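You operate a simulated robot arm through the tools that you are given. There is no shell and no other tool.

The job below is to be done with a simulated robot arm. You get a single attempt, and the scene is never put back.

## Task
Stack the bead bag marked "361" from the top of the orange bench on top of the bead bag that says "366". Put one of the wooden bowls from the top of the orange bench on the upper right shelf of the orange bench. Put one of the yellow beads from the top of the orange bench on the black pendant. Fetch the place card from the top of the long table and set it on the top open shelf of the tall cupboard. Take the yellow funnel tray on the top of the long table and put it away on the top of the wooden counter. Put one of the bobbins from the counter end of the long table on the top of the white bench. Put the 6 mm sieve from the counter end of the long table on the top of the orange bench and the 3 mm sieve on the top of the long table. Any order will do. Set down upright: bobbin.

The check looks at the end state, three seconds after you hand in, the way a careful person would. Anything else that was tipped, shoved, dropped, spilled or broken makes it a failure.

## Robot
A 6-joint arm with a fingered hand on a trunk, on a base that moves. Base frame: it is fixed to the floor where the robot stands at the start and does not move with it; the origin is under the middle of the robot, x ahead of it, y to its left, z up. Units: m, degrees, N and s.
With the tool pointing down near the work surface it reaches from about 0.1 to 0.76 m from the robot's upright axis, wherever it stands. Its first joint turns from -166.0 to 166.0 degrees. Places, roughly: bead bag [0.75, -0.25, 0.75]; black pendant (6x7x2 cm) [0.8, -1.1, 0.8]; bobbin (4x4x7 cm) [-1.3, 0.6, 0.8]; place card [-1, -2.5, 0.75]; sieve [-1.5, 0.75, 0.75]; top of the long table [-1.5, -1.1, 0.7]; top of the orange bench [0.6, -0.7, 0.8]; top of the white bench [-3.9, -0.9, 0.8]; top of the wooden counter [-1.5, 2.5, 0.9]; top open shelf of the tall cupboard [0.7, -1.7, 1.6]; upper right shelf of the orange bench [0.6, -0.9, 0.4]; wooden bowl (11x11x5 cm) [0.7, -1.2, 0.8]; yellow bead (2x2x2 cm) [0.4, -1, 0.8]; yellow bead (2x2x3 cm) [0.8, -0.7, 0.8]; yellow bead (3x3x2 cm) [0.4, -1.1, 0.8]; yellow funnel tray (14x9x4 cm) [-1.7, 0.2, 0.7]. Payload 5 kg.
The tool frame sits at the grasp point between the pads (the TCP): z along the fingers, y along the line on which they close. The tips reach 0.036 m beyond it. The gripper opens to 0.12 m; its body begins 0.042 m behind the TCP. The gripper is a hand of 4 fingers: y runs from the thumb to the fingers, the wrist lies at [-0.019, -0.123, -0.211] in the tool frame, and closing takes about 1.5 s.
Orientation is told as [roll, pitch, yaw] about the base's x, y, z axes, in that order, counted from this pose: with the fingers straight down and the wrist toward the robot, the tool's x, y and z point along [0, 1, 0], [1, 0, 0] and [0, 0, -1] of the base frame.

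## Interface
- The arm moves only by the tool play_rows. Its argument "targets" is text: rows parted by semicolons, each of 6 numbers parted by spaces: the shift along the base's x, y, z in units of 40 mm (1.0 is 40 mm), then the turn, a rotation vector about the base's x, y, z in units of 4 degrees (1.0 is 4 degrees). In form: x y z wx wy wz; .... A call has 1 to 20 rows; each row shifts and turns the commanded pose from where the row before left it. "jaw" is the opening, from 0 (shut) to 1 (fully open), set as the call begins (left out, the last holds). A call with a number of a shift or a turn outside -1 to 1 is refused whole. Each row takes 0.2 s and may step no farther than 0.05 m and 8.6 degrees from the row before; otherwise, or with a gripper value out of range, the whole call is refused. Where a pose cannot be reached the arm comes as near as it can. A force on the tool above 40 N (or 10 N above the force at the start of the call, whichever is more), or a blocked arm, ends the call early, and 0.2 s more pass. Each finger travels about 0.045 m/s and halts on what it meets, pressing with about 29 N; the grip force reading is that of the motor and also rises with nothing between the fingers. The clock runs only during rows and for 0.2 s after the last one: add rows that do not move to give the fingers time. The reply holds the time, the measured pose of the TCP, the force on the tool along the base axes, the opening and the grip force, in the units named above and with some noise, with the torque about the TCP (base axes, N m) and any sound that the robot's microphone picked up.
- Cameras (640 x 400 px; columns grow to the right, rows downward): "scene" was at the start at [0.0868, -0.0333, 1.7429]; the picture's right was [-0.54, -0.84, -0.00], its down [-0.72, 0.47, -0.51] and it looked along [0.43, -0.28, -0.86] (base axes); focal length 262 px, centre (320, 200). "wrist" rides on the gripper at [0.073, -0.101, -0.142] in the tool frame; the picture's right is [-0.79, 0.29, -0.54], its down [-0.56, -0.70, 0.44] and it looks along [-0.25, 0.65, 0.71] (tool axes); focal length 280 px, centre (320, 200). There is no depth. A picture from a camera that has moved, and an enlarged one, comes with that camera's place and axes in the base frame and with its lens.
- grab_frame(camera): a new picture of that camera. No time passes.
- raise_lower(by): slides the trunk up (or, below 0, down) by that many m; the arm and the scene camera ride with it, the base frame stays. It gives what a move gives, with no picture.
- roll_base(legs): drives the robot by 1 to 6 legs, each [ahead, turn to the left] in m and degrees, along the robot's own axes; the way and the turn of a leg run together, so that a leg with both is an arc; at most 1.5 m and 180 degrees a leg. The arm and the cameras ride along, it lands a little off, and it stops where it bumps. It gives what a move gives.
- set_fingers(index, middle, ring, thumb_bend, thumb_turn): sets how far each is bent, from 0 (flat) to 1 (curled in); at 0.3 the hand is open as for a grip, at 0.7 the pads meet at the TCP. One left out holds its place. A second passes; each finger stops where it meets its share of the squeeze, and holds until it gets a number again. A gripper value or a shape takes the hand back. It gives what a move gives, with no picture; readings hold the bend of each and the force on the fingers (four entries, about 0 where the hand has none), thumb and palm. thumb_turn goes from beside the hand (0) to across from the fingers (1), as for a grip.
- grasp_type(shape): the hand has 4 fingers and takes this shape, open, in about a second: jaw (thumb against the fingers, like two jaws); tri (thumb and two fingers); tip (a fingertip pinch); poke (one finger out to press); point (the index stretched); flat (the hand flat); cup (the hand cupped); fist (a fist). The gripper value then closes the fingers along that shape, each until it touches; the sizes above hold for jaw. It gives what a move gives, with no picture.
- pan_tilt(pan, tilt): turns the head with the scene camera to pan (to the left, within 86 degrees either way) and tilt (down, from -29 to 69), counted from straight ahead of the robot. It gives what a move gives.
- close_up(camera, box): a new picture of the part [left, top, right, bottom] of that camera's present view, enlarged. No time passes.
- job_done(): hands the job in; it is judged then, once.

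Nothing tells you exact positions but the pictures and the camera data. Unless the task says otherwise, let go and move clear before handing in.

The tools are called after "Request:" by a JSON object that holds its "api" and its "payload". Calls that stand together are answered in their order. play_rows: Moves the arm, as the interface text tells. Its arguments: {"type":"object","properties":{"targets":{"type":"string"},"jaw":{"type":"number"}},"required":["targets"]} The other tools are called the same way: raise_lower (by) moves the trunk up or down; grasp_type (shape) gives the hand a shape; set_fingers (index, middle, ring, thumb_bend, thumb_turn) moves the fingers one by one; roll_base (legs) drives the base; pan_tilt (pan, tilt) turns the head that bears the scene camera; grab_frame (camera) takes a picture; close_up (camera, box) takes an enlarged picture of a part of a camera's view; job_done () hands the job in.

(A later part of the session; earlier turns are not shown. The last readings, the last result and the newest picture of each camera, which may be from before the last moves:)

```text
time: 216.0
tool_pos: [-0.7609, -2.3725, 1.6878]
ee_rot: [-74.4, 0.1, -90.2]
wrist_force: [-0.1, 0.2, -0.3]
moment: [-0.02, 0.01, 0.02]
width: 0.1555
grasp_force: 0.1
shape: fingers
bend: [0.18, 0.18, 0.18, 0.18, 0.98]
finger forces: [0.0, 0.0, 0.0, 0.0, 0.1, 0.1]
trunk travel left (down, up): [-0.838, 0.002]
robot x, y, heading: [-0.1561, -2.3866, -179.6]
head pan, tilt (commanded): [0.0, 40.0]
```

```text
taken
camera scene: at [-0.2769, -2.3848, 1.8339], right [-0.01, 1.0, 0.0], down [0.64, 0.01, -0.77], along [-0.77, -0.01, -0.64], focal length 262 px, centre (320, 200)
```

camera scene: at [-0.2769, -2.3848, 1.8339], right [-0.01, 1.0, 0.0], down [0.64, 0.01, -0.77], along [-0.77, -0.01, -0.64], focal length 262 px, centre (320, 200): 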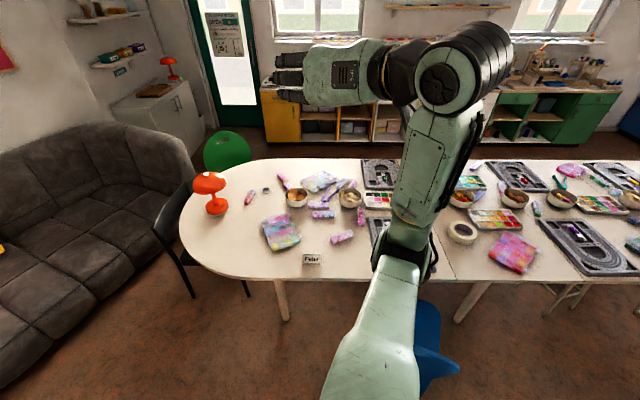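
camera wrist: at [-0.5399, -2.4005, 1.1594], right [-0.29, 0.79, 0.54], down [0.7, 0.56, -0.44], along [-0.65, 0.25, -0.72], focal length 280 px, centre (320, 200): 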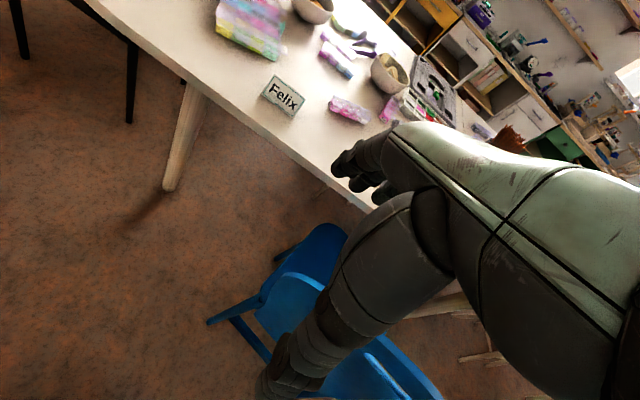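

The arm reaches z≈1.69 pointing forward, so a forward-tilted grasp of the card's two ends will work for both pick and placement. I'll come down to a 60° tilt, then drive to a spot clear of the chair.

Request:
{"api": "play_rows", "payload": {"targets": "0 0 -1 0 -0.3 0;0 0 -1 0 -0.3 0;0 0 -1 0 -0.3 0;0 0 -1 0 -0.3 0;0 0 -1 0 -0.3 0;0 0 -1 0 -0.3 0;0 0 -1 0 -0.3 0;0 0 -1 0 -0.3 0;0 0 -1 0 -0.3 0;0 0 -1 0 -0.3 0;0 0 -1 0 -0.3 0;0 0 -1 0 -0.3 0;0.2 0 -1 0 0 0;0.2 0 -1 0 0 0;0.2 0 -1 0 0 0;0.2 0 -1 0 0 0"}}

Request:
{"api": "grasp_type", "payload": {"shape": "tip"}}

Request:
{"api": "roll_base", "payload": {"legs": [[0, 27], [0.36, 0], [0, -27]]}}

Request:
{"api": "grab_frame", "payload": {"camera": "scene"}}

Request:
{"api": "grab_frame", "payload": {"camera": "wrist"}}

```text
time: 219.4
tool_pos: [-0.7272, -2.3749, 1.0505]
ee_rot: [-60.1, 0.2, -90.1]
wrist_force: [-1.1, -0.2, 0.0]
moment: [0.01, 0.0, -0.02]
width: 0.1557
grasp_force: 0.0
shape: fingers
bend: [0.18, 0.18, 0.18, 0.18, 0.98]
finger forces: [0.0, 0.0, 0.0, 0.0, 0.0, 0.0]
trunk travel left (down, up): [-0.838, 0.002]
robot x, y, heading: [-0.1627, -2.3847, -179.5]
head pan, tilt (commanded): [0.0, 40.0]
```

```text
time: 220.3
tool_pos: [-0.7278, -2.3751, 1.0494]
ee_rot: [-59.9, 0.2, -90.1]
wrist_force: [-0.4, 0.6, -0.8]
moment: [-0.01, 0.0, -0.02]
width: 0.1199
grasp_force: 0.1
shape: tip
bend: [0.3, 0.98, 0.99, 0.3, 0.98]
finger forces: [0.1, 0.1, 0.0, 0.0, 0.1, 0.1]
trunk travel left (down, up): [-0.838, 0.002]
robot x, y, heading: [-0.1613, -2.3905, -179.5]
head pan, tilt (commanded): [0.0, 40.0]
```

```text
time: 225.9
tool_pos: [-1.0535, -2.5535, 1.0495]
ee_rot: [-60.0, 0.2, -89.4]
wrist_force: [-0.2, -0.3, -0.1]
moment: [-0.01, 0.01, -0.06]
width: 0.12
grasp_force: 0.0
shape: tip
bend: [0.3, 0.98, 0.99, 0.3, 0.98]
finger forces: [0.1, 0.0, 0.0, 0.0, 0.0, 0.0]
trunk travel left (down, up): [-0.838, 0.002]
robot x, y, heading: [-0.4882, -2.5562, -179.0]
head pan, tilt (commanded): [0.0, 40.0]
```

```text
taken
camera scene: at [-0.6025, -2.5574, 1.8339], right [-0.02, 1.0, 0.0], down [0.64, 0.01, -0.77], along [-0.77, -0.02, -0.64], focal length 262 px, centre (320, 200)
```

scene: 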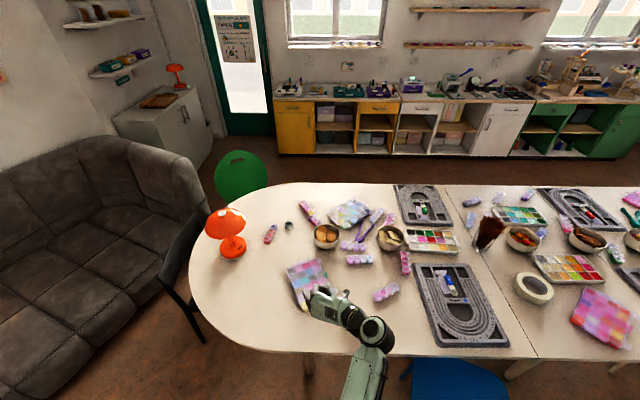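

```text
taken
camera wrist: at [-0.8948, -2.4487, 1.0584], right [0.08, -0.29, 0.95], down [-0.67, 0.69, 0.27], along [-0.74, -0.66, -0.14], focal length 280 px, centre (320, 200)
```

wrist: 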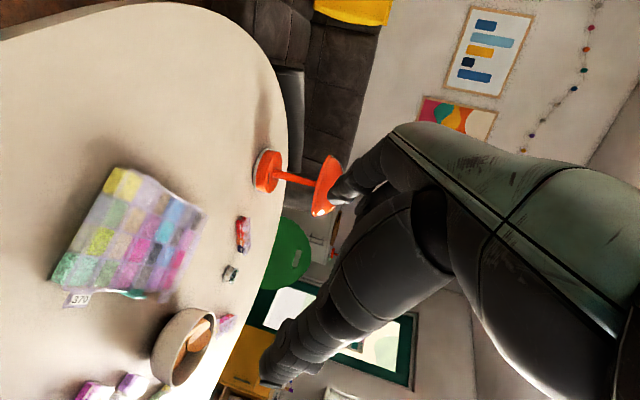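

I'm at (-0.49, -2.56), clear of the chair. The card's ridge is around x≈-1.10, y≈-2.432, with the table near z≈0.735. Moving the pinch above the card.

Request:
{"api": "play_rows", "payload": {"targets": "-0.165 0.76 -0.9 0 0 0;-0.165 0.76 -0.9 0 0 0;-0.165 0.76 -0.9 0 0 0;-0.165 0.76 -0.9 0 0 0;0 0 0 0 0 0"}}

Request:
{"api": "close_up", "payload": {"camera": "scene", "box": [280, 250, 480, 390]}}

Request:
{"api": "grab_frame", "payload": {"camera": "wrist"}}

```text
time: 227.1
tool_pos: [-1.0734, -2.4313, 0.9058]
ee_rot: [-59.9, 0.2, -89.4]
wrist_force: [-0.1, -0.4, 0.5]
moment: [0.03, -0.01, -0.01]
width: 0.1198
grasp_force: 0.1
shape: tip
bend: [0.3, 0.98, 0.99, 0.3, 0.98]
finger forces: [0.0, 0.0, 0.0, 0.0, 0.1, 0.0]
trunk travel left (down, up): [-0.838, 0.002]
robot x, y, heading: [-0.4877, -2.5541, -179.2]
head pan, tilt (commanded): [0.0, 40.0]
```

```text
2.86 times, centred on (380, 320) of scene
camera zoom: at [-0.6017, -2.5583, 1.834], right [-0.02, 1.0, 0.0], down [0.64, 0.01, -0.77], along [-0.77, -0.01, -0.64], focal length 750 px, centre (149, -143)
```

zoom: 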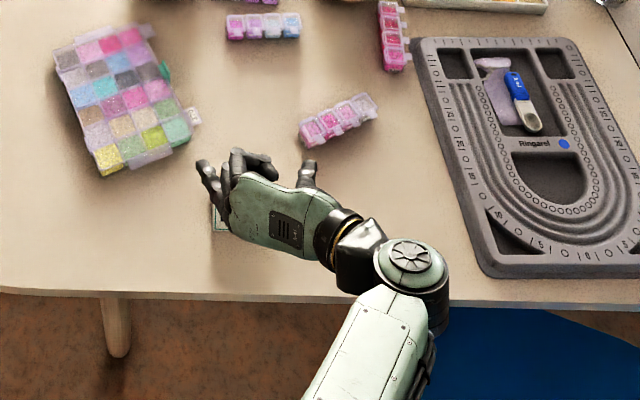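

```text
taken
camera wrist: at [-0.915, -2.3276, 0.9143], right [0.08, -0.29, 0.95], down [-0.67, 0.69, 0.27], along [-0.74, -0.66, -0.14], focal length 280 px, centre (320, 200)
```

wrist: 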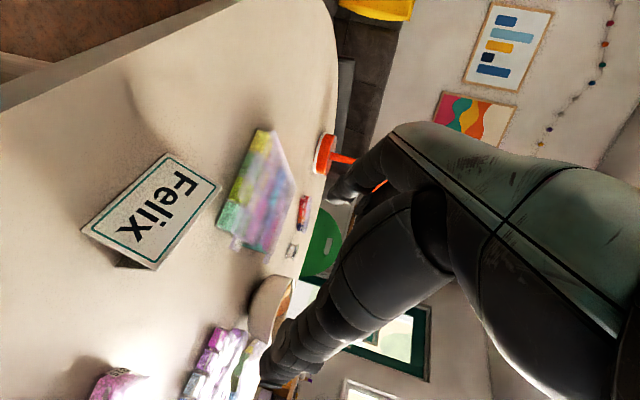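

The wrist view pins the card: ridge at x≈-1.108, z≈0.784, spanning y -2.486 to -2.393, with the table at z≈0.733. Descending around it.

Request:
{"api": "play_rows", "payload": {"targets": "-0.15 -0.1 -0.6 0 0 0;-0.14 -0.1 -0.6 0 0 0;0 0 -0.6 0 0 0;0 0 -0.5 0 0 0;0 0 0 0 0 0"}}

Request:
{"api": "grab_frame", "payload": {"camera": "wrist"}}

Request:
{"api": "close_up", "payload": {"camera": "scene", "box": [280, 270, 440, 390]}}

```text
time: 228.3
tool_pos: [-1.0823, -2.4585, 0.8943]
ee_rot: [-59.7, 0.2, -89.5]
wrist_force: [-0.4, 0.6, 0.3]
moment: [-0.01, 0.0, 0.02]
width: 0.12
grasp_force: 0.2
shape: tip
bend: [0.3, 0.98, 0.99, 0.3, 0.98]
finger forces: [0.0, 0.0, 0.0, 0.1, 0.1, 0.0]
out of reach, approached as far as the arm can: row 1, 2, 3, 4
trunk travel left (down, up): [-0.838, 0.002]
robot x, y, heading: [-0.4887, -2.5561, -179.0]
head pan, tilt (commanded): [0.0, 40.0]
```

```text
taken
camera wrist: at [-0.9242, -2.3553, 0.9046], right [0.07, -0.29, 0.95], down [-0.67, 0.69, 0.26], along [-0.74, -0.66, -0.14], focal length 280 px, centre (320, 200)
```

wrist: 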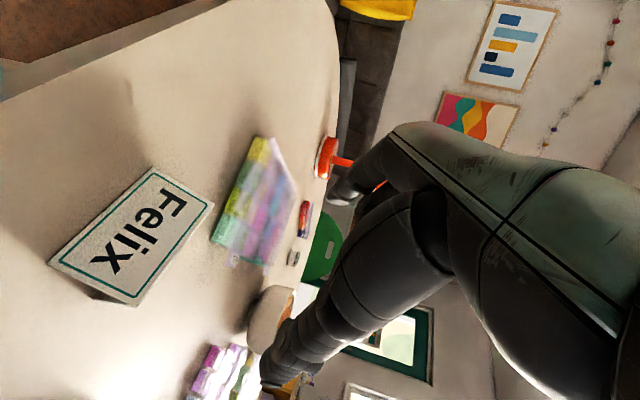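

```text
3.33 times, centred on (360, 330) of scene
camera zoom: at [-0.6025, -2.5576, 1.8339], right [-0.02, 1.0, 0.0], down [0.64, 0.01, -0.77], along [-0.77, -0.02, -0.64], focal length 874 px, centre (187, -233)
```

zoom: 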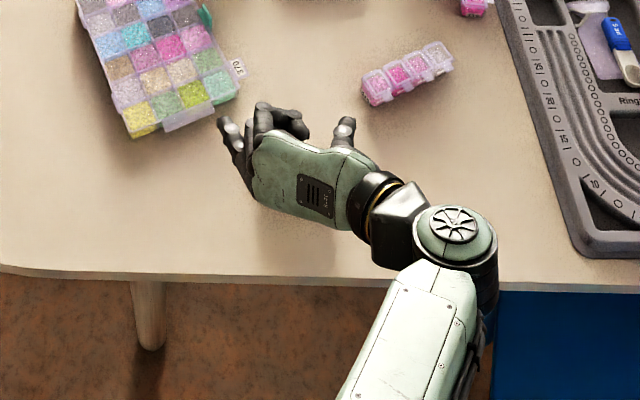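

The arm's lower limit is reached with the trunk up high, so I'll use the trunk to descend. First lower a bit, then recentre laterally.

Request:
{"api": "raise_lower", "payload": {"by": -0.06}}

Request:
{"api": "play_rows", "payload": {"targets": "-0.07 0.25 0.15 0 0 0;0 0.24 0 0 0 0;0 0 0 0 0 0"}}

Request:
{"api": "grab_frame", "payload": {"camera": "wrist"}}

```text
time: 229.3
tool_pos: [-1.0842, -2.4576, 0.8355]
ee_rot: [-59.7, 0.3, -89.5]
wrist_force: [0.3, 0.3, 0.1]
moment: [0.03, -0.01, 0.01]
width: 0.1203
grasp_force: 0.1
shape: tip
bend: [0.3, 0.98, 0.99, 0.3, 0.98]
finger forces: [0.0, 0.1, 0.1, 0.0, 0.0, 0.1]
trunk travel left (down, up): [-0.778, 0.062]
robot x, y, heading: [-0.4896, -2.5611, -178.8]
head pan, tilt (commanded): [0.0, 40.0]
```

```text
time: 230.1
tool_pos: [-1.0851, -2.4401, 0.8404]
ee_rot: [-59.5, 0.2, -89.6]
wrist_force: [-0.1, 0.3, 0.0]
moment: [0.02, 0.01, 0.01]
width: 0.12
grasp_force: 0.2
shape: tip
bend: [0.3, 0.98, 0.99, 0.3, 0.98]
finger forces: [0.0, 0.1, 0.0, 0.0, 0.0, 0.1]
trunk travel left (down, up): [-0.778, 0.062]
robot x, y, heading: [-0.4868, -2.5622, -178.7]
head pan, tilt (commanded): [0.0, 40.0]
```

```text
taken
camera wrist: at [-0.926, -2.3359, 0.8506], right [0.07, -0.29, 0.95], down [-0.67, 0.69, 0.26], along [-0.74, -0.66, -0.15], focal length 280 px, centre (320, 200)
```

wrist: 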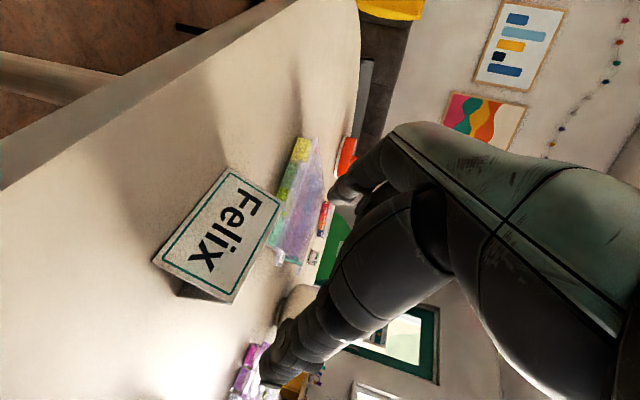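

Aligned: card ends at y -2.484 and -2.396, TCP at -2.440. Lowering with the trunk, then closing.

Request:
{"api": "raise_lower", "payload": {"by": -0.04}}

Request:
{"api": "raise_lower", "payload": {"by": -0.026}}

Request:
{"api": "grab_frame", "payload": {"camera": "wrist"}}

Request:
{"api": "close_up", "payload": {"camera": "scene", "box": [280, 270, 440, 390]}}

```text
time: 231.0
tool_pos: [-1.0851, -2.4382, 0.8007]
ee_rot: [-59.6, 0.2, -89.6]
wrist_force: [0.5, -0.3, 0.5]
moment: [0.02, 0.02, 0.01]
width: 0.1202
grasp_force: 0.0
shape: tip
bend: [0.3, 0.98, 0.99, 0.3, 0.98]
finger forces: [0.1, 0.0, 0.0, 0.0, 0.0, 0.1]
trunk travel left (down, up): [-0.738, 0.102]
robot x, y, heading: [-0.4892, -2.5586, -178.9]
head pan, tilt (commanded): [0.0, 40.0]
```

```text
time: 231.7
tool_pos: [-1.0855, -2.439, 0.7749]
ee_rot: [-59.6, 0.3, -89.6]
wrist_force: [0.0, -0.4, 0.7]
moment: [0.0, -0.03, -0.01]
width: 0.12
grasp_force: 0.1
shape: tip
bend: [0.3, 0.98, 0.99, 0.3, 0.98]
finger forces: [0.1, 0.0, 0.0, 0.0, 0.1, 0.1]
trunk travel left (down, up): [-0.712, 0.128]
robot x, y, heading: [-0.4873, -2.557, -178.7]
head pan, tilt (commanded): [0.0, 40.0]
```

```text
taken
camera wrist: at [-0.9259, -2.3359, 0.7845], right [0.07, -0.29, 0.95], down [-0.67, 0.69, 0.26], along [-0.74, -0.66, -0.15], focal length 280 px, centre (320, 200)
```

wrist: 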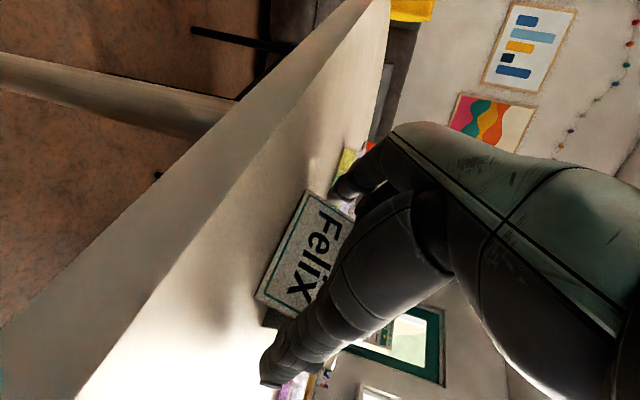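

```text
3.33 times, centred on (360, 330) of scene
camera zoom: at [-0.6025, -2.5573, 1.7079], right [-0.02, 1.0, 0.0], down [0.64, 0.01, -0.77], along [-0.77, -0.02, -0.64], focal length 874 px, centre (187, -233)
```

zoom: 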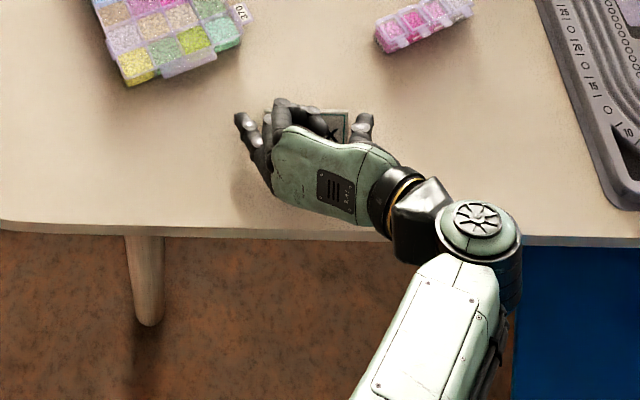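

Thumb and index straddle the card's two ends. Closing gently.

Request:
{"api": "play_rows", "payload": {"targets": "0 0 0 0 0 0;0 0 0 0 0 0;0 0 0 0 0 0;0 0 0 0 0 0;0 0 0 0 0 0;0 0 0 0 0 0", "jaw": 0.6}}

Request:
{"api": "grab_frame", "payload": {"camera": "wrist"}}

Request:
{"api": "close_up", "payload": {"camera": "scene", "box": [320, 280, 400, 340]}}

```text
time: 233.1
tool_pos: [-1.0853, -2.4393, 0.7744]
ee_rot: [-59.6, 0.1, -89.6]
wrist_force: [-0.1, -0.1, 0.4]
moment: [0.0, -0.03, -0.02]
width: 0.069
grasp_force: 29.0
shape: tip
bend: [0.74, 1.0, 1.0, 0.65, 1.0]
finger forces: [36.5, 0.0, 0.0, 0.1, 36.5, 0.1]
trunk travel left (down, up): [-0.712, 0.128]
robot x, y, heading: [-0.4876, -2.5551, -178.7]
head pan, tilt (commanded): [0.0, 40.0]
```

```text
taken
camera wrist: at [-0.926, -2.3359, 0.7845], right [0.07, -0.29, 0.95], down [-0.67, 0.69, 0.26], along [-0.74, -0.66, -0.15], focal length 280 px, centre (320, 200)
```

wrist: 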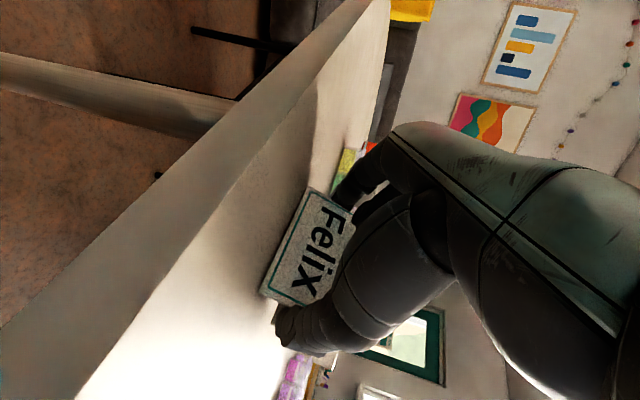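

```text
6.67 times, centred on (360, 310) of scene
camera zoom: at [-0.6026, -2.5572, 1.7079], right [-0.02, 1.0, 0.0], down [0.64, 0.01, -0.77], along [-0.77, -0.02, -0.64], focal length 1749 px, centre (53, -533)
```

zoom: 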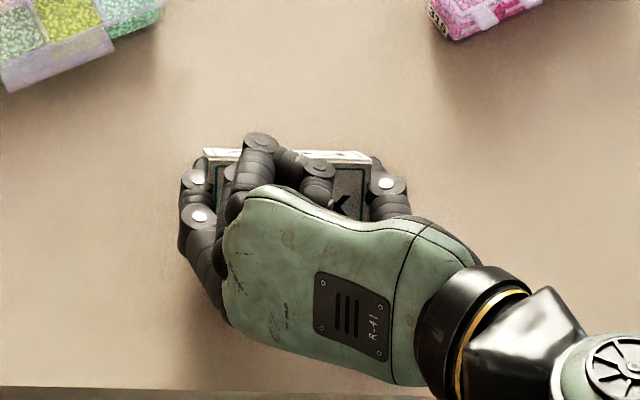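

Gripped at both ends with equal force. Lifting with the trunk.

Request:
{"api": "raise_lower", "payload": {"by": 0.03}}

Request:
{"api": "raise_lower", "payload": {"by": 0.098}}

Request:
{"api": "grab_frame", "payload": {"camera": "wrist"}}

Request:
{"api": "close_up", "payload": {"camera": "scene", "box": [300, 260, 440, 370]}}

```text
time: 233.8
tool_pos: [-1.085, -2.4405, 0.805]
ee_rot: [-59.6, 0.2, -89.6]
wrist_force: [-0.2, 0.5, 0.0]
moment: [0.01, 0.01, -0.02]
width: 0.069
grasp_force: 29.1
shape: tip
bend: [0.74, 1.0, 1.0, 0.65, 1.0]
finger forces: [36.7, 0.0, 0.0, 0.1, 36.7, 0.0]
trunk travel left (down, up): [-0.742, 0.098]
robot x, y, heading: [-0.4881, -2.5604, -178.7]
head pan, tilt (commanded): [0.0, 40.0]
```

```text
time: 235.2
tool_pos: [-1.0859, -2.4399, 0.9022]
ee_rot: [-59.6, 0.2, -89.6]
wrist_force: [-0.5, 0.6, 0.2]
moment: [-0.02, -0.03, 0.02]
width: 0.0691
grasp_force: 29.7
shape: tip
bend: [0.74, 1.0, 1.0, 0.65, 1.0]
finger forces: [36.6, 0.0, 0.0, 0.0, 36.7, 0.0]
trunk travel left (down, up): [-0.84, 0.0]
robot x, y, heading: [-0.4885, -2.5579, -178.8]
head pan, tilt (commanded): [0.0, 40.0]
```

```text
taken
camera wrist: at [-0.926, -2.3359, 0.9122], right [0.07, -0.29, 0.95], down [-0.67, 0.69, 0.26], along [-0.74, -0.66, -0.15], focal length 280 px, centre (320, 200)
```

wrist: 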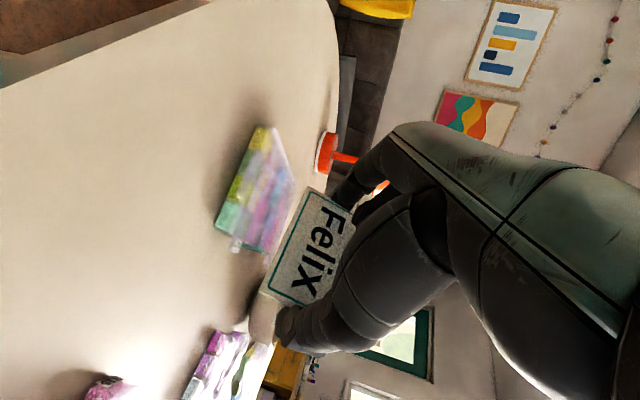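

```text
3.64 times, centred on (370, 315) of scene
camera zoom: at [-0.6028, -2.5572, 1.8357], right [-0.02, 1.0, 0.0], down [0.64, 0.01, -0.77], along [-0.77, -0.02, -0.64], focal length 954 px, centre (138, -218)
```

zoom: 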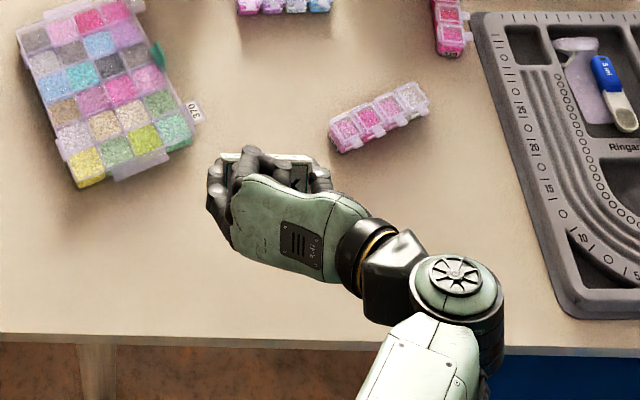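

The card is held securely. I'll raise the hand to z≈1.35, draw it in, back away from the table and drive to the front of the tall cupboard.

Request:
{"api": "play_rows", "payload": {"targets": "0.3 -0.2 1 0 0 0;0.3 -0.2 1 0 0 0;0.3 -0.2 1 0 0 0;0.3 -0.2 1 0 0 0;0.3 -0.2 1 0 0 0;0.3 -0.2 1 0 0 0;0.3 -0.2 1 0 0 0;0.3 -0.2 1 0 0 0;0.3 0 1 0 0 0;0.3 0 1 0 0 0;0.3 0 1 0 0 0"}}

Request:
{"api": "roll_base", "payload": {"legs": [[-0.3, 0], [0, -91]]}}

Request:
{"api": "pan_tilt", "payload": {"pan": 0, "tilt": 25}}

Request:
{"api": "grab_frame", "payload": {"camera": "scene"}}

```text
time: 237.6
tool_pos: [-0.954, -2.5018, 1.3442]
ee_rot: [-59.5, 0.2, -89.6]
wrist_force: [-0.2, 0.1, 0.5]
moment: [-0.01, 0.01, 0.04]
width: 0.0693
grasp_force: 29.0
shape: tip
bend: [0.74, 1.0, 1.0, 0.66, 1.0]
finger forces: [36.6, 0.0, 0.1, 0.0, 36.8, 0.0]
trunk travel left (down, up): [-0.84, 0.0]
robot x, y, heading: [-0.4885, -2.5588, -179.1]
head pan, tilt (commanded): [0.0, 40.0]
```

```text
time: 244.3
tool_pos: [-0.1259, -2.0868, 1.3445]
ee_rot: [-59.6, 0.2, 179.5]
wrist_force: [0.1, 0.1, -0.3]
moment: [0.0, -0.03, 0.02]
width: 0.0689
grasp_force: 28.8
shape: tip
bend: [0.74, 1.0, 1.0, 0.66, 1.0]
finger forces: [36.2, 0.0, 0.0, 0.0, 36.1, 0.0]
trunk travel left (down, up): [-0.84, 0.0]
robot x, y, heading: [-0.1922, -2.5517, 90.5]
head pan, tilt (commanded): [0.0, 40.0]
```

```text
time: 245.1
tool_pos: [-0.1252, -2.0871, 1.3443]
ee_rot: [-59.6, 0.1, 179.6]
wrist_force: [0.7, 0.8, 0.4]
moment: [0.02, 0.01, -0.02]
width: 0.0689
grasp_force: 28.9
shape: tip
bend: [0.74, 1.0, 1.0, 0.66, 1.0]
finger forces: [36.2, 0.0, 0.0, 0.0, 36.3, 0.0]
trunk travel left (down, up): [-0.84, 0.0]
robot x, y, heading: [-0.1896, -2.5548, 90.2]
head pan, tilt (commanded): [0.0, 25.0]
```

```text
taken
camera scene: at [-0.1893, -2.4269, 1.859], right [1.0, 0.01, 0.0], down [0.0, -0.42, -0.91], along [-0.01, 0.91, -0.42], focal length 262 px, centre (320, 200)
```

scene: 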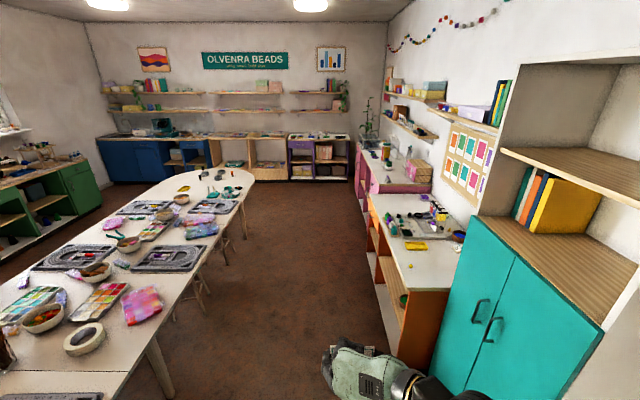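

I can see the cupboard's two open shelves: books on the lower one, the top one looks empty. Driving forward alongside and turning to face it.

Request:
{"api": "roll_base", "payload": {"legs": [[0.83, 0], [0, -90]]}}

Request:
{"api": "pan_tilt", "payload": {"pan": 0, "tilt": 10}}

Request:
{"api": "grab_frame", "payload": {"camera": "scene"}}

Request:
{"api": "grab_frame", "payload": {"camera": "wrist"}}

```text
time: 254.6
tool_pos: [0.2731, -1.8008, 1.3435]
ee_rot: [-59.6, 0.2, 86.6]
wrist_force: [0.7, 0.6, 0.1]
moment: [0.01, -0.01, 0.02]
width: 0.0687
grasp_force: 29.1
shape: tip
bend: [0.74, 1.0, 1.0, 0.66, 1.0]
finger forces: [35.8, 0.1, 0.1, 0.1, 35.6, 0.0]
trunk travel left (down, up): [-0.84, 0.0]
robot x, y, heading: [-0.1883, -1.7108, -2.4]
head pan, tilt (commanded): [0.0, 25.0]
```

```text
time: 255.4
tool_pos: [0.2729, -1.8011, 1.3444]
ee_rot: [-59.5, 0.2, 86.5]
wrist_force: [0.0, -0.5, 0.1]
moment: [-0.01, -0.01, 0.0]
width: 0.0689
grasp_force: 29.2
shape: tip
bend: [0.74, 1.0, 1.0, 0.66, 1.0]
finger forces: [35.9, 0.0, 0.0, 0.1, 35.7, 0.0]
trunk travel left (down, up): [-0.84, 0.0]
robot x, y, heading: [-0.1916, -1.713, -2.6]
head pan, tilt (commanded): [0.0, 10.0]
```

```text
taken
camera scene: at [-0.066, -1.7153, 1.8833], right [-0.05, -1.0, 0.0], down [-0.17, 0.01, -0.98], along [0.98, -0.05, -0.17], focal length 262 px, centre (320, 200)
```

scene: 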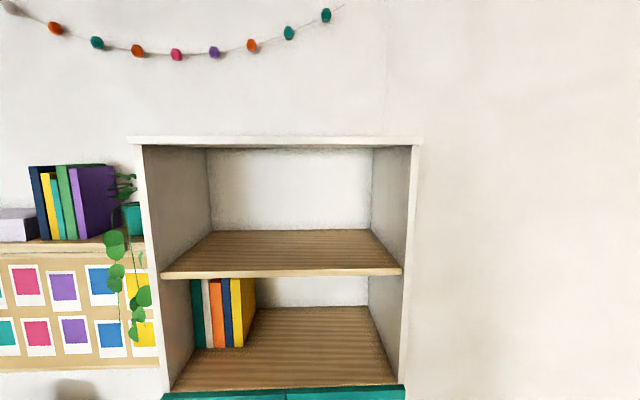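

```text
taken
camera wrist: at [0.1082, -1.8914, 1.3545], right [-0.05, 0.29, 0.95], down [0.62, -0.74, 0.26], along [0.78, 0.61, -0.15], focal length 280 px, centre (320, 200)
```

wrist: 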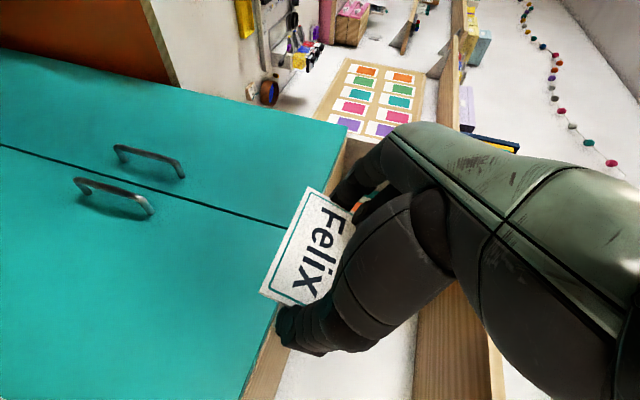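

Face-on view: the top shelf's front edge is near x≈0.53, z≈1.61, spanning y -1.38 to -1.93, with the roof at about z=1.89. I'll raise the card to z≈1.70, centre it on the shelf, then roll forward.

Request:
{"api": "play_rows", "payload": {"targets": "0 0.42 1 0 0 0;0 0.42 1 0 0 0;0 0.42 1 0 0 0;0 0.42 1 0 0 0;0 0.42 1 0 0 0;0 0.42 1 0 0 0;0 0.42 1 0 0 0;0 0.42 1 0 0 0;0 0.42 0.95 0 0 0;0 0 0 0 0 0"}}

Request:
{"api": "grab_frame", "payload": {"camera": "scene"}}

Request:
{"api": "grab_frame", "payload": {"camera": "wrist"}}

```text
time: 257.6
tool_pos: [0.2931, -1.7796, 1.6721]
ee_rot: [-60.5, -1.2, 87.4]
wrist_force: [0.5, 0.4, 0.0]
moment: [0.01, 0.01, -0.02]
width: 0.0683
grasp_force: 29.1
shape: tip
bend: [0.74, 1.0, 1.0, 0.66, 1.0]
finger forces: [35.5, 0.0, 0.0, 0.1, 35.1, 0.0]
out of reach, approached as far as the arm can: row 1, 2, 3, 4, 5, 6, 7, 8, 9
trunk travel left (down, up): [-0.84, 0.0]
robot x, y, heading: [-0.1897, -1.7133, -2.7]
head pan, tilt (commanded): [0.0, 10.0]
```

```text
taken
camera scene: at [-0.0645, -1.7141, 1.8833], right [-0.05, -1.0, 0.0], down [-0.17, 0.01, -0.98], along [0.98, -0.05, -0.17], focal length 262 px, centre (320, 200)
```

scene: 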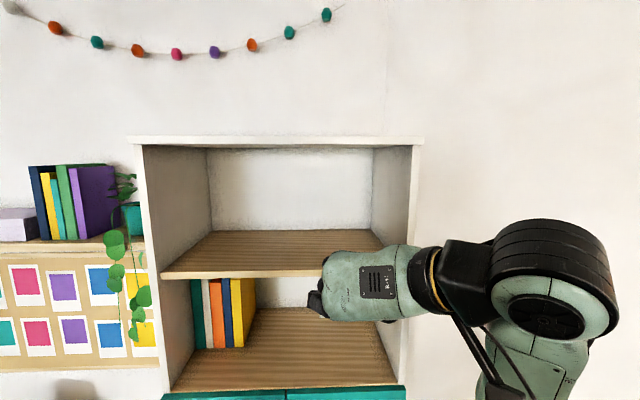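

```text
taken
camera wrist: at [0.1304, -1.873, 1.6771], right [-0.07, 0.27, 0.96], down [0.63, -0.73, 0.26], along [0.77, 0.62, -0.12], focal length 280 px, centre (320, 200)
```

wrist: 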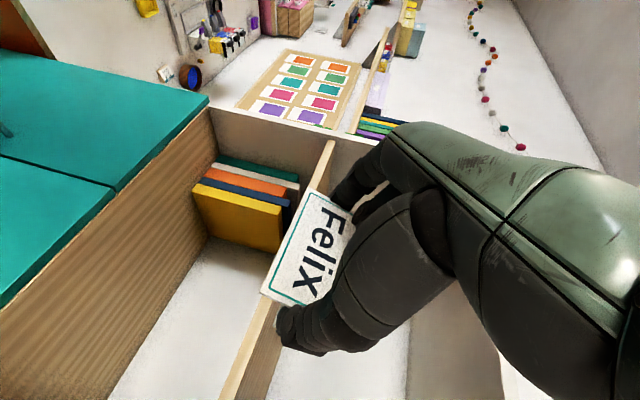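

The arm resists moving sideways here, so I'll use the base: back up, shift left about 12 cm, and face the shelf again before rolling in.

Request:
{"api": "roll_base", "payload": {"legs": [[-0.15, 0], [0, 37], [0.21, 0], [0, -34.5]]}}

Request:
{"api": "play_rows", "payload": {"targets": "0.3 0 0.4 0 0 0;0.3 0 0.3 0 0 0;0.3 0 0 0 0 0;0 0 0 0 0 0"}}

Request:
{"api": "grab_frame", "payload": {"camera": "scene"}}

```text
time: 264.4
tool_pos: [0.3189, -1.627, 1.6726]
ee_rot: [-60.7, -1.1, 90.6]
wrist_force: [-0.1, -0.4, -1.3]
moment: [0.03, -0.01, -0.02]
width: 0.0681
grasp_force: 28.9
shape: tip
bend: [0.74, 1.0, 1.0, 0.66, 1.0]
finger forces: [35.2, 0.0, 0.0, 0.1, 34.5, 0.1]
trunk travel left (down, up): [-0.84, 0.0]
robot x, y, heading: [-0.1636, -1.5882, 0.4]
head pan, tilt (commanded): [0.0, 10.0]
```

```text
time: 265.4
tool_pos: [0.3527, -1.6333, 1.7]
ee_rot: [-61.0, -1.8, 90.9]
wrist_force: [0.1, 0.5, 0.3]
moment: [0.02, -0.02, 0.03]
width: 0.0679
grasp_force: 29.7
shape: tip
bend: [0.74, 1.0, 1.0, 0.66, 1.0]
finger forces: [35.2, 0.1, 0.0, 0.1, 34.5, 0.1]
out of reach, approached as far as the arm can: row 3
trunk travel left (down, up): [-0.84, 0.0]
robot x, y, heading: [-0.1655, -1.5914, 0.2]
head pan, tilt (commanded): [0.0, 10.0]
```

```text
taken
camera scene: at [-0.0421, -1.582, 1.8834], right [0.01, -1.0, 0.0], down [-0.17, 0.0, -0.98], along [0.98, 0.01, -0.17], focal length 262 px, centre (320, 200)
```

scene: 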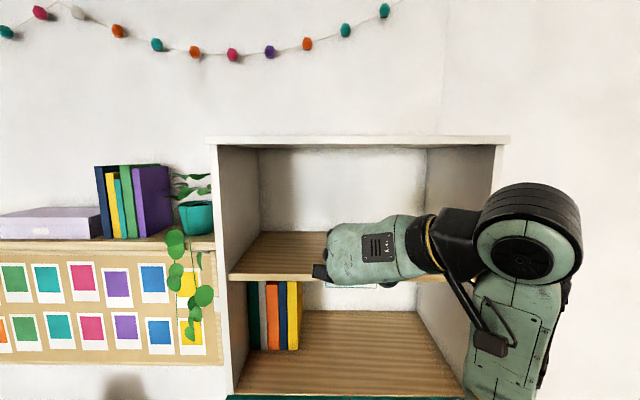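

The card hovers in front of the top shelf at z≈1.70, about 5 cm above the board. Rolling forward 19 cm.

Request:
{"api": "roll_base", "payload": {"legs": [[0.1, 0]]}}

Request:
{"api": "grab_frame", "payload": {"camera": "scene"}}

Request:
{"api": "grab_frame", "payload": {"camera": "wrist"}}

```text
time: 266.6
tool_pos: [0.4519, -1.631, 1.7004]
ee_rot: [-61.1, -1.6, 91.1]
wrist_force: [0.1, 0.2, 0.0]
moment: [0.01, 0.01, 0.04]
width: 0.0677
grasp_force: 29.0
shape: tip
bend: [0.74, 1.0, 1.0, 0.66, 1.0]
finger forces: [35.3, 0.1, 0.0, 0.0, 34.4, 0.0]
trunk travel left (down, up): [-0.84, 0.0]
robot x, y, heading: [-0.0654, -1.5867, 0.5]
head pan, tilt (commanded): [0.0, 10.0]
```

```text
taken
camera scene: at [0.0564, -1.581, 1.8836], right [0.01, -1.0, 0.0], down [-0.17, 0.0, -0.98], along [0.98, 0.01, -0.17], focal length 262 px, centre (320, 200)
```

scene: 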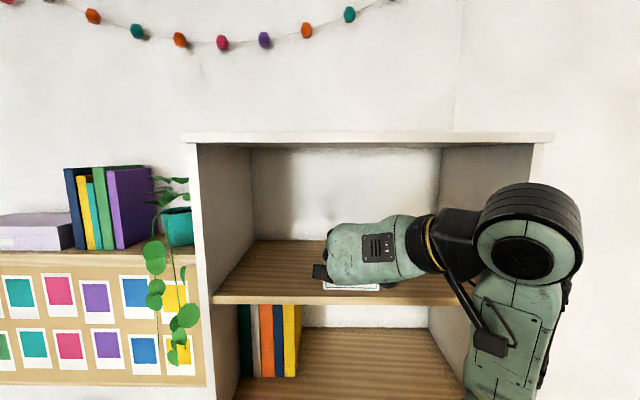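

```text
taken
camera wrist: at [0.2941, -1.7351, 1.7031], right [-0.1, 0.26, 0.96], down [0.67, -0.7, 0.26], along [0.74, 0.67, -0.11], focal length 280 px, centre (320, 200)
```

wrist: 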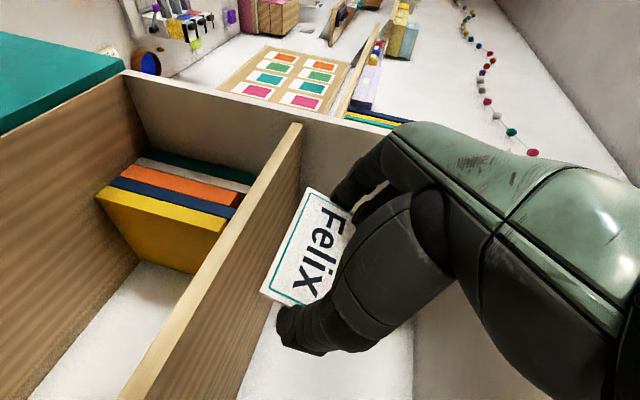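

Request:
{"api": "close_up", "payload": {"camera": "scene", "box": [200, 220, 440, 360]}}

Request:
{"api": "close_up", "payload": {"camera": "wrist", "box": [120, 100, 380, 400]}}

```text
2.67 times, centred on (320, 290) of scene
camera zoom: at [0.0564, -1.581, 1.8836], right [0.01, -1.0, 0.0], down [-0.17, 0.0, -0.98], along [0.98, 0.01, -0.17], focal length 700 px, centre (320, -40)
```

zoom: 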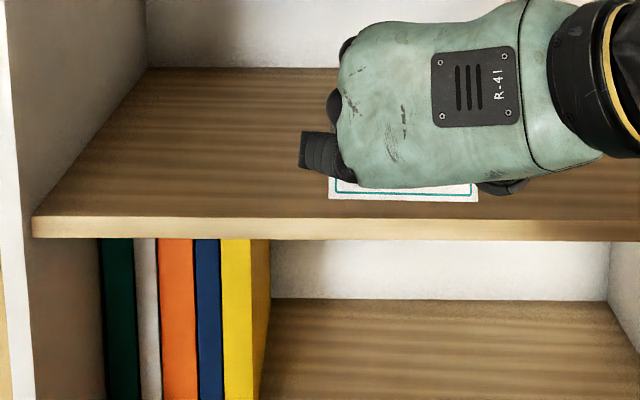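

```text
1.33 times, centred on (250, 250) of wrist
camera zoom: at [0.2941, -1.7351, 1.7031], right [-0.1, 0.26, 0.96], down [0.67, -0.7, 0.26], along [0.74, 0.67, -0.11], focal length 374 px, centre (413, 133)
```

zoom: 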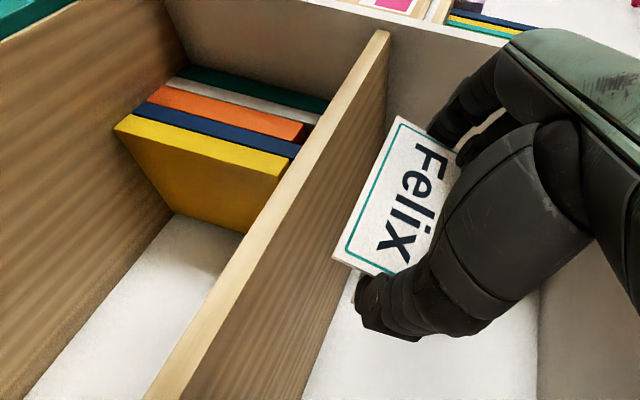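

The card's base is about 5 cm above the shelf and lines up with the opening. Rolling in another 9 cm.

Request:
{"api": "roll_base", "payload": {"legs": [[0.1, 0]]}}

Request:
{"api": "play_rows", "payload": {"targets": "0.4 0 0 0 0 0;0.4 0 0 0 0 0;0.4 0 0 0 0 0;0 0 0 0 0 0"}}

Request:
{"api": "grab_frame", "payload": {"camera": "scene"}}

Request:
{"api": "grab_frame", "payload": {"camera": "wrist"}}

```text
time: 267.8
tool_pos: [0.553, -1.6312, 1.7009]
ee_rot: [-61.0, -1.7, 91.0]
wrist_force: [0.1, 0.6, 0.2]
moment: [0.02, -0.02, -0.01]
width: 0.0681
grasp_force: 29.4
shape: tip
bend: [0.74, 1.0, 1.0, 0.66, 1.0]
finger forces: [35.2, 0.0, 0.0, 0.0, 34.4, 0.0]
trunk travel left (down, up): [-0.84, 0.0]
robot x, y, heading: [0.0352, -1.5823, 0.8]
head pan, tilt (commanded): [0.0, 10.0]
```

```text
time: 268.8
tool_pos: [0.6012, -1.6307, 1.6997]
ee_rot: [-61.1, -1.7, 91.0]
wrist_force: [1.2, 0.2, 0.7]
moment: [0.01, -0.01, 0.0]
width: 0.0681
grasp_force: 29.6
shape: tip
bend: [0.74, 1.0, 1.0, 0.66, 1.0]
finger forces: [35.2, 0.0, 0.0, 0.0, 34.5, 0.0]
trunk travel left (down, up): [-0.84, 0.0]
robot x, y, heading: [0.0348, -1.5813, 0.4]
head pan, tilt (commanded): [0.0, 10.0]
```

```text
taken
camera scene: at [0.1593, -1.5801, 1.8835], right [0.01, -1.0, 0.0], down [-0.17, 0.0, -0.98], along [0.98, 0.01, -0.17], focal length 262 px, centre (320, 200)
```

scene: 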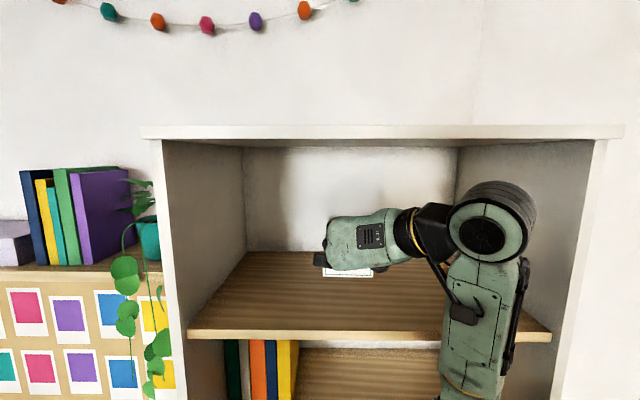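

```text
taken
camera wrist: at [0.4446, -1.7338, 1.7013], right [-0.1, 0.26, 0.96], down [0.67, -0.7, 0.26], along [0.74, 0.67, -0.1], focal length 280 px, centre (320, 200)
```

wrist: 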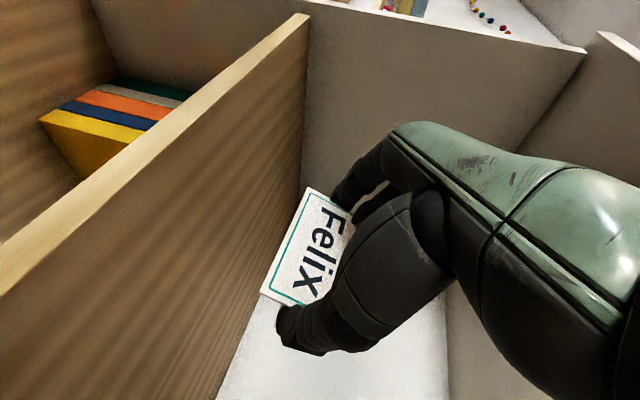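

The card is well over the shelf. Lowering with the trunk step by step until it touches.

Request:
{"api": "raise_lower", "payload": {"by": -0.025}}

Request:
{"api": "raise_lower", "payload": {"by": -0.008}}

Request:
{"api": "grab_frame", "payload": {"camera": "wrist"}}

Request:
{"api": "close_up", "payload": {"camera": "scene", "box": [240, 190, 480, 350]}}

```text
time: 269.5
tool_pos: [0.6009, -1.6311, 1.6741]
ee_rot: [-61.0, -1.7, 91.0]
wrist_force: [-0.2, 0.4, 0.4]
moment: [0.03, -0.01, -0.02]
width: 0.068
grasp_force: 28.7
shape: tip
bend: [0.74, 1.0, 1.0, 0.66, 1.0]
finger forces: [35.2, 0.0, 0.1, 0.0, 34.5, 0.0]
trunk travel left (down, up): [-0.815, 0.025]
robot x, y, heading: [0.0357, -1.5862, 0.9]
head pan, tilt (commanded): [0.0, 10.0]
```

```text
time: 270.0
tool_pos: [0.6026, -1.6309, 1.6654]
ee_rot: [-61.0, -1.8, 90.9]
wrist_force: [-0.1, 0.2, -0.3]
moment: [-0.01, -0.01, 0.01]
width: 0.0679
grasp_force: 29.2
shape: tip
bend: [0.74, 1.0, 1.0, 0.66, 1.0]
finger forces: [35.2, 0.1, 0.0, 0.0, 34.6, 0.0]
trunk travel left (down, up): [-0.807, 0.033]
robot x, y, heading: [0.0424, -1.5838, 0.6]
head pan, tilt (commanded): [0.0, 10.0]
```

```text
taken
camera wrist: at [0.4453, -1.7338, 1.668], right [-0.1, 0.26, 0.96], down [0.67, -0.7, 0.25], along [0.74, 0.67, -0.1], focal length 280 px, centre (320, 200)
```

wrist: 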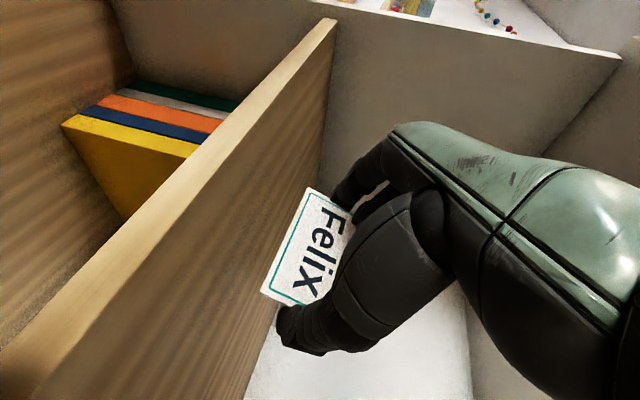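

```text
2.50 times, centred on (360, 270) of scene
camera zoom: at [0.1604, -1.5801, 1.8504], right [0.01, -1.0, 0.0], down [-0.17, 0.0, -0.98], along [0.98, 0.01, -0.17], focal length 656 px, centre (220, 25)
```

zoom: 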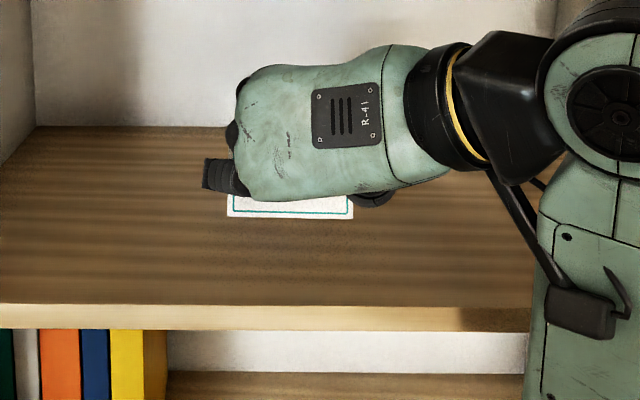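

Request:
{"api": "raise_lower", "payload": {"by": -0.005}}

Request:
{"api": "raise_lower", "payload": {"by": -0.004}}

Request:
{"api": "raise_lower", "payload": {"by": -0.004}}

```text
time: 270.6
tool_pos: [0.6029, -1.6307, 1.6595]
ee_rot: [-61.1, -1.8, 91.1]
wrist_force: [0.5, -0.8, 0.9]
moment: [0.0, 0.01, -0.02]
width: 0.068
grasp_force: 29.0
shape: tip
bend: [0.74, 1.0, 1.0, 0.66, 1.0]
finger forces: [35.2, 0.0, 0.0, 0.0, 34.5, 0.0]
trunk travel left (down, up): [-0.802, 0.038]
robot x, y, heading: [0.0349, -1.5859, 0.8]
head pan, tilt (commanded): [0.0, 10.0]
```

```text
time: 271.1
tool_pos: [0.6026, -1.6309, 1.6574]
ee_rot: [-61.2, -1.8, 91.1]
wrist_force: [-0.8, -1.0, 0.5]
moment: [-0.01, 0.02, -0.04]
width: 0.0679
grasp_force: 29.4
shape: tip
bend: [0.74, 1.0, 1.0, 0.66, 1.0]
finger forces: [35.2, 0.0, 0.0, 0.1, 34.5, 0.1]
trunk travel left (down, up): [-0.798, 0.042]
robot x, y, heading: [0.0386, -1.5867, 0.6]
head pan, tilt (commanded): [0.0, 10.0]
```

```text
time: 271.6
tool_pos: [0.6032, -1.631, 1.6538]
ee_rot: [-61.0, -1.8, 91.1]
wrist_force: [-0.1, 0.8, 0.0]
moment: [-0.01, 0.01, 0.01]
width: 0.0679
grasp_force: 29.4
shape: tip
bend: [0.74, 1.0, 1.0, 0.66, 1.0]
finger forces: [35.2, 0.0, 0.0, 0.0, 34.5, 0.0]
trunk travel left (down, up): [-0.794, 0.046]
robot x, y, heading: [0.042, -1.5841, 0.3]
head pan, tilt (commanded): [0.0, 10.0]
```

Request:
{"api": "close_up", "payload": {"camera": "wrist", "box": [180, 120, 400, 380]}}

Request:
{"api": "raise_lower", "payload": {"by": -0.003}}

Request:
{"api": "raise_lower", "payload": {"by": -0.003}}

Request:
{"api": "raise_lower", "payload": {"by": -0.003}}

```text
1.54 times, centred on (290, 250) of wrist
camera zoom: at [0.4458, -1.7338, 1.6549], right [-0.1, 0.26, 0.96], down [0.67, -0.7, 0.25], along [0.74, 0.67, -0.1], focal length 431 px, centre (366, 123)
```

zoom: 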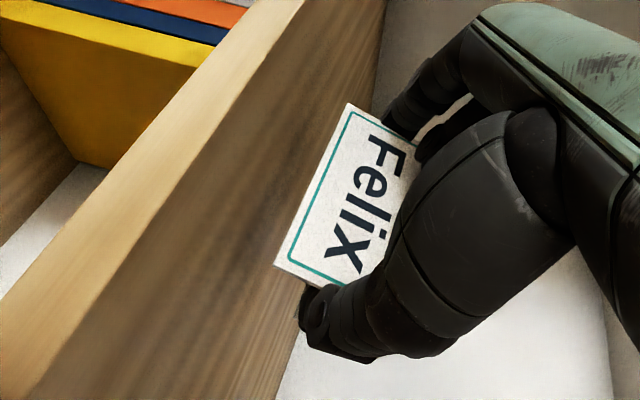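

```text
time: 272.2
tool_pos: [0.6029, -1.6295, 1.649]
ee_rot: [-61.1, -1.7, 91.0]
wrist_force: [0.8, 0.0, 0.1]
moment: [0.01, -0.01, -0.01]
width: 0.0679
grasp_force: 29.1
shape: tip
bend: [0.74, 1.0, 1.0, 0.66, 1.0]
finger forces: [35.2, 0.0, 0.0, 0.1, 34.5, 0.0]
trunk travel left (down, up): [-0.791, 0.049]
robot x, y, heading: [0.0376, -1.5786, 0.3]
head pan, tilt (commanded): [0.0, 10.0]
```

```text
time: 272.7
tool_pos: [0.6032, -1.6298, 1.6462]
ee_rot: [-61.1, -1.7, 90.9]
wrist_force: [-0.4, -0.7, -0.2]
moment: [-0.01, -0.01, 0.0]
width: 0.0679
grasp_force: 28.6
shape: tip
bend: [0.74, 1.0, 1.0, 0.66, 1.0]
finger forces: [35.2, 0.0, 0.0, 0.1, 34.5, 0.0]
trunk travel left (down, up): [-0.788, 0.052]
robot x, y, heading: [0.0349, -1.5834, 0.6]
head pan, tilt (commanded): [0.0, 10.0]
```

```text
time: 273.2
tool_pos: [0.6026, -1.6314, 1.6449]
ee_rot: [-61.1, -1.6, 91.0]
wrist_force: [-0.2, 0.4, 0.5]
moment: [0.01, -0.02, 0.0]
width: 0.0679
grasp_force: 28.6
shape: tip
bend: [0.74, 1.0, 1.0, 0.66, 1.0]
finger forces: [35.3, 0.0, 0.1, 0.0, 34.4, 0.1]
trunk travel left (down, up): [-0.785, 0.055]
robot x, y, heading: [0.037, -1.5862, 0.4]
head pan, tilt (commanded): [0.0, 10.0]
```

Request:
{"api": "raise_lower", "payload": {"by": -0.004}}

Request:
{"api": "raise_lower", "payload": {"by": -0.004}}

Request:
{"api": "close_up", "payload": {"camera": "wrist", "box": [180, 120, 400, 380]}}

```text
time: 273.7
tool_pos: [0.6037, -1.6304, 1.6388]
ee_rot: [-61.1, -1.6, 91.0]
wrist_force: [0.4, 0.4, -0.4]
moment: [-0.01, -0.01, -0.01]
width: 0.0679
grasp_force: 28.2
shape: tip
bend: [0.74, 1.0, 1.0, 0.66, 1.0]
finger forces: [35.2, 0.0, 0.0, 0.1, 34.5, 0.1]
trunk travel left (down, up): [-0.781, 0.059]
robot x, y, heading: [0.0396, -1.5854, 0.6]
head pan, tilt (commanded): [0.0, 10.0]
```

```text
time: 274.3
tool_pos: [0.6029, -1.6295, 1.6349]
ee_rot: [-61.1, -1.7, 91.0]
wrist_force: [0.1, 0.3, 0.0]
moment: [0.02, -0.01, 0.03]
width: 0.0676
grasp_force: 28.7
shape: tip
bend: [0.74, 1.0, 1.0, 0.66, 1.0]
finger forces: [35.2, 0.0, 0.0, 0.0, 34.5, 0.0]
trunk travel left (down, up): [-0.777, 0.063]
robot x, y, heading: [0.0359, -1.5812, 0.5]
head pan, tilt (commanded): [0.0, 10.0]
```

```text
1.54 times, centred on (290, 250) of wrist
camera zoom: at [0.4457, -1.7338, 1.6379], right [-0.1, 0.26, 0.96], down [0.67, -0.7, 0.25], along [0.74, 0.67, -0.1], focal length 431 px, centre (366, 123)
```

zoom: 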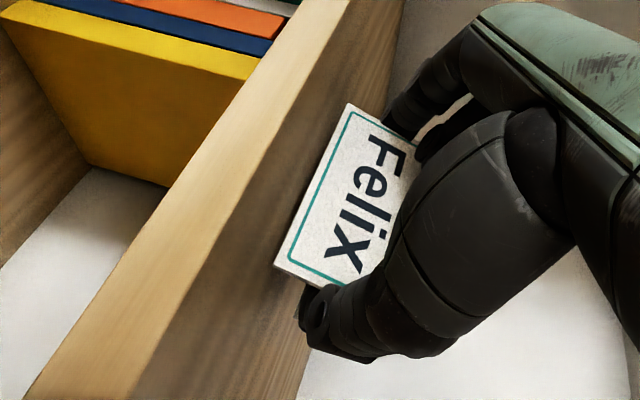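

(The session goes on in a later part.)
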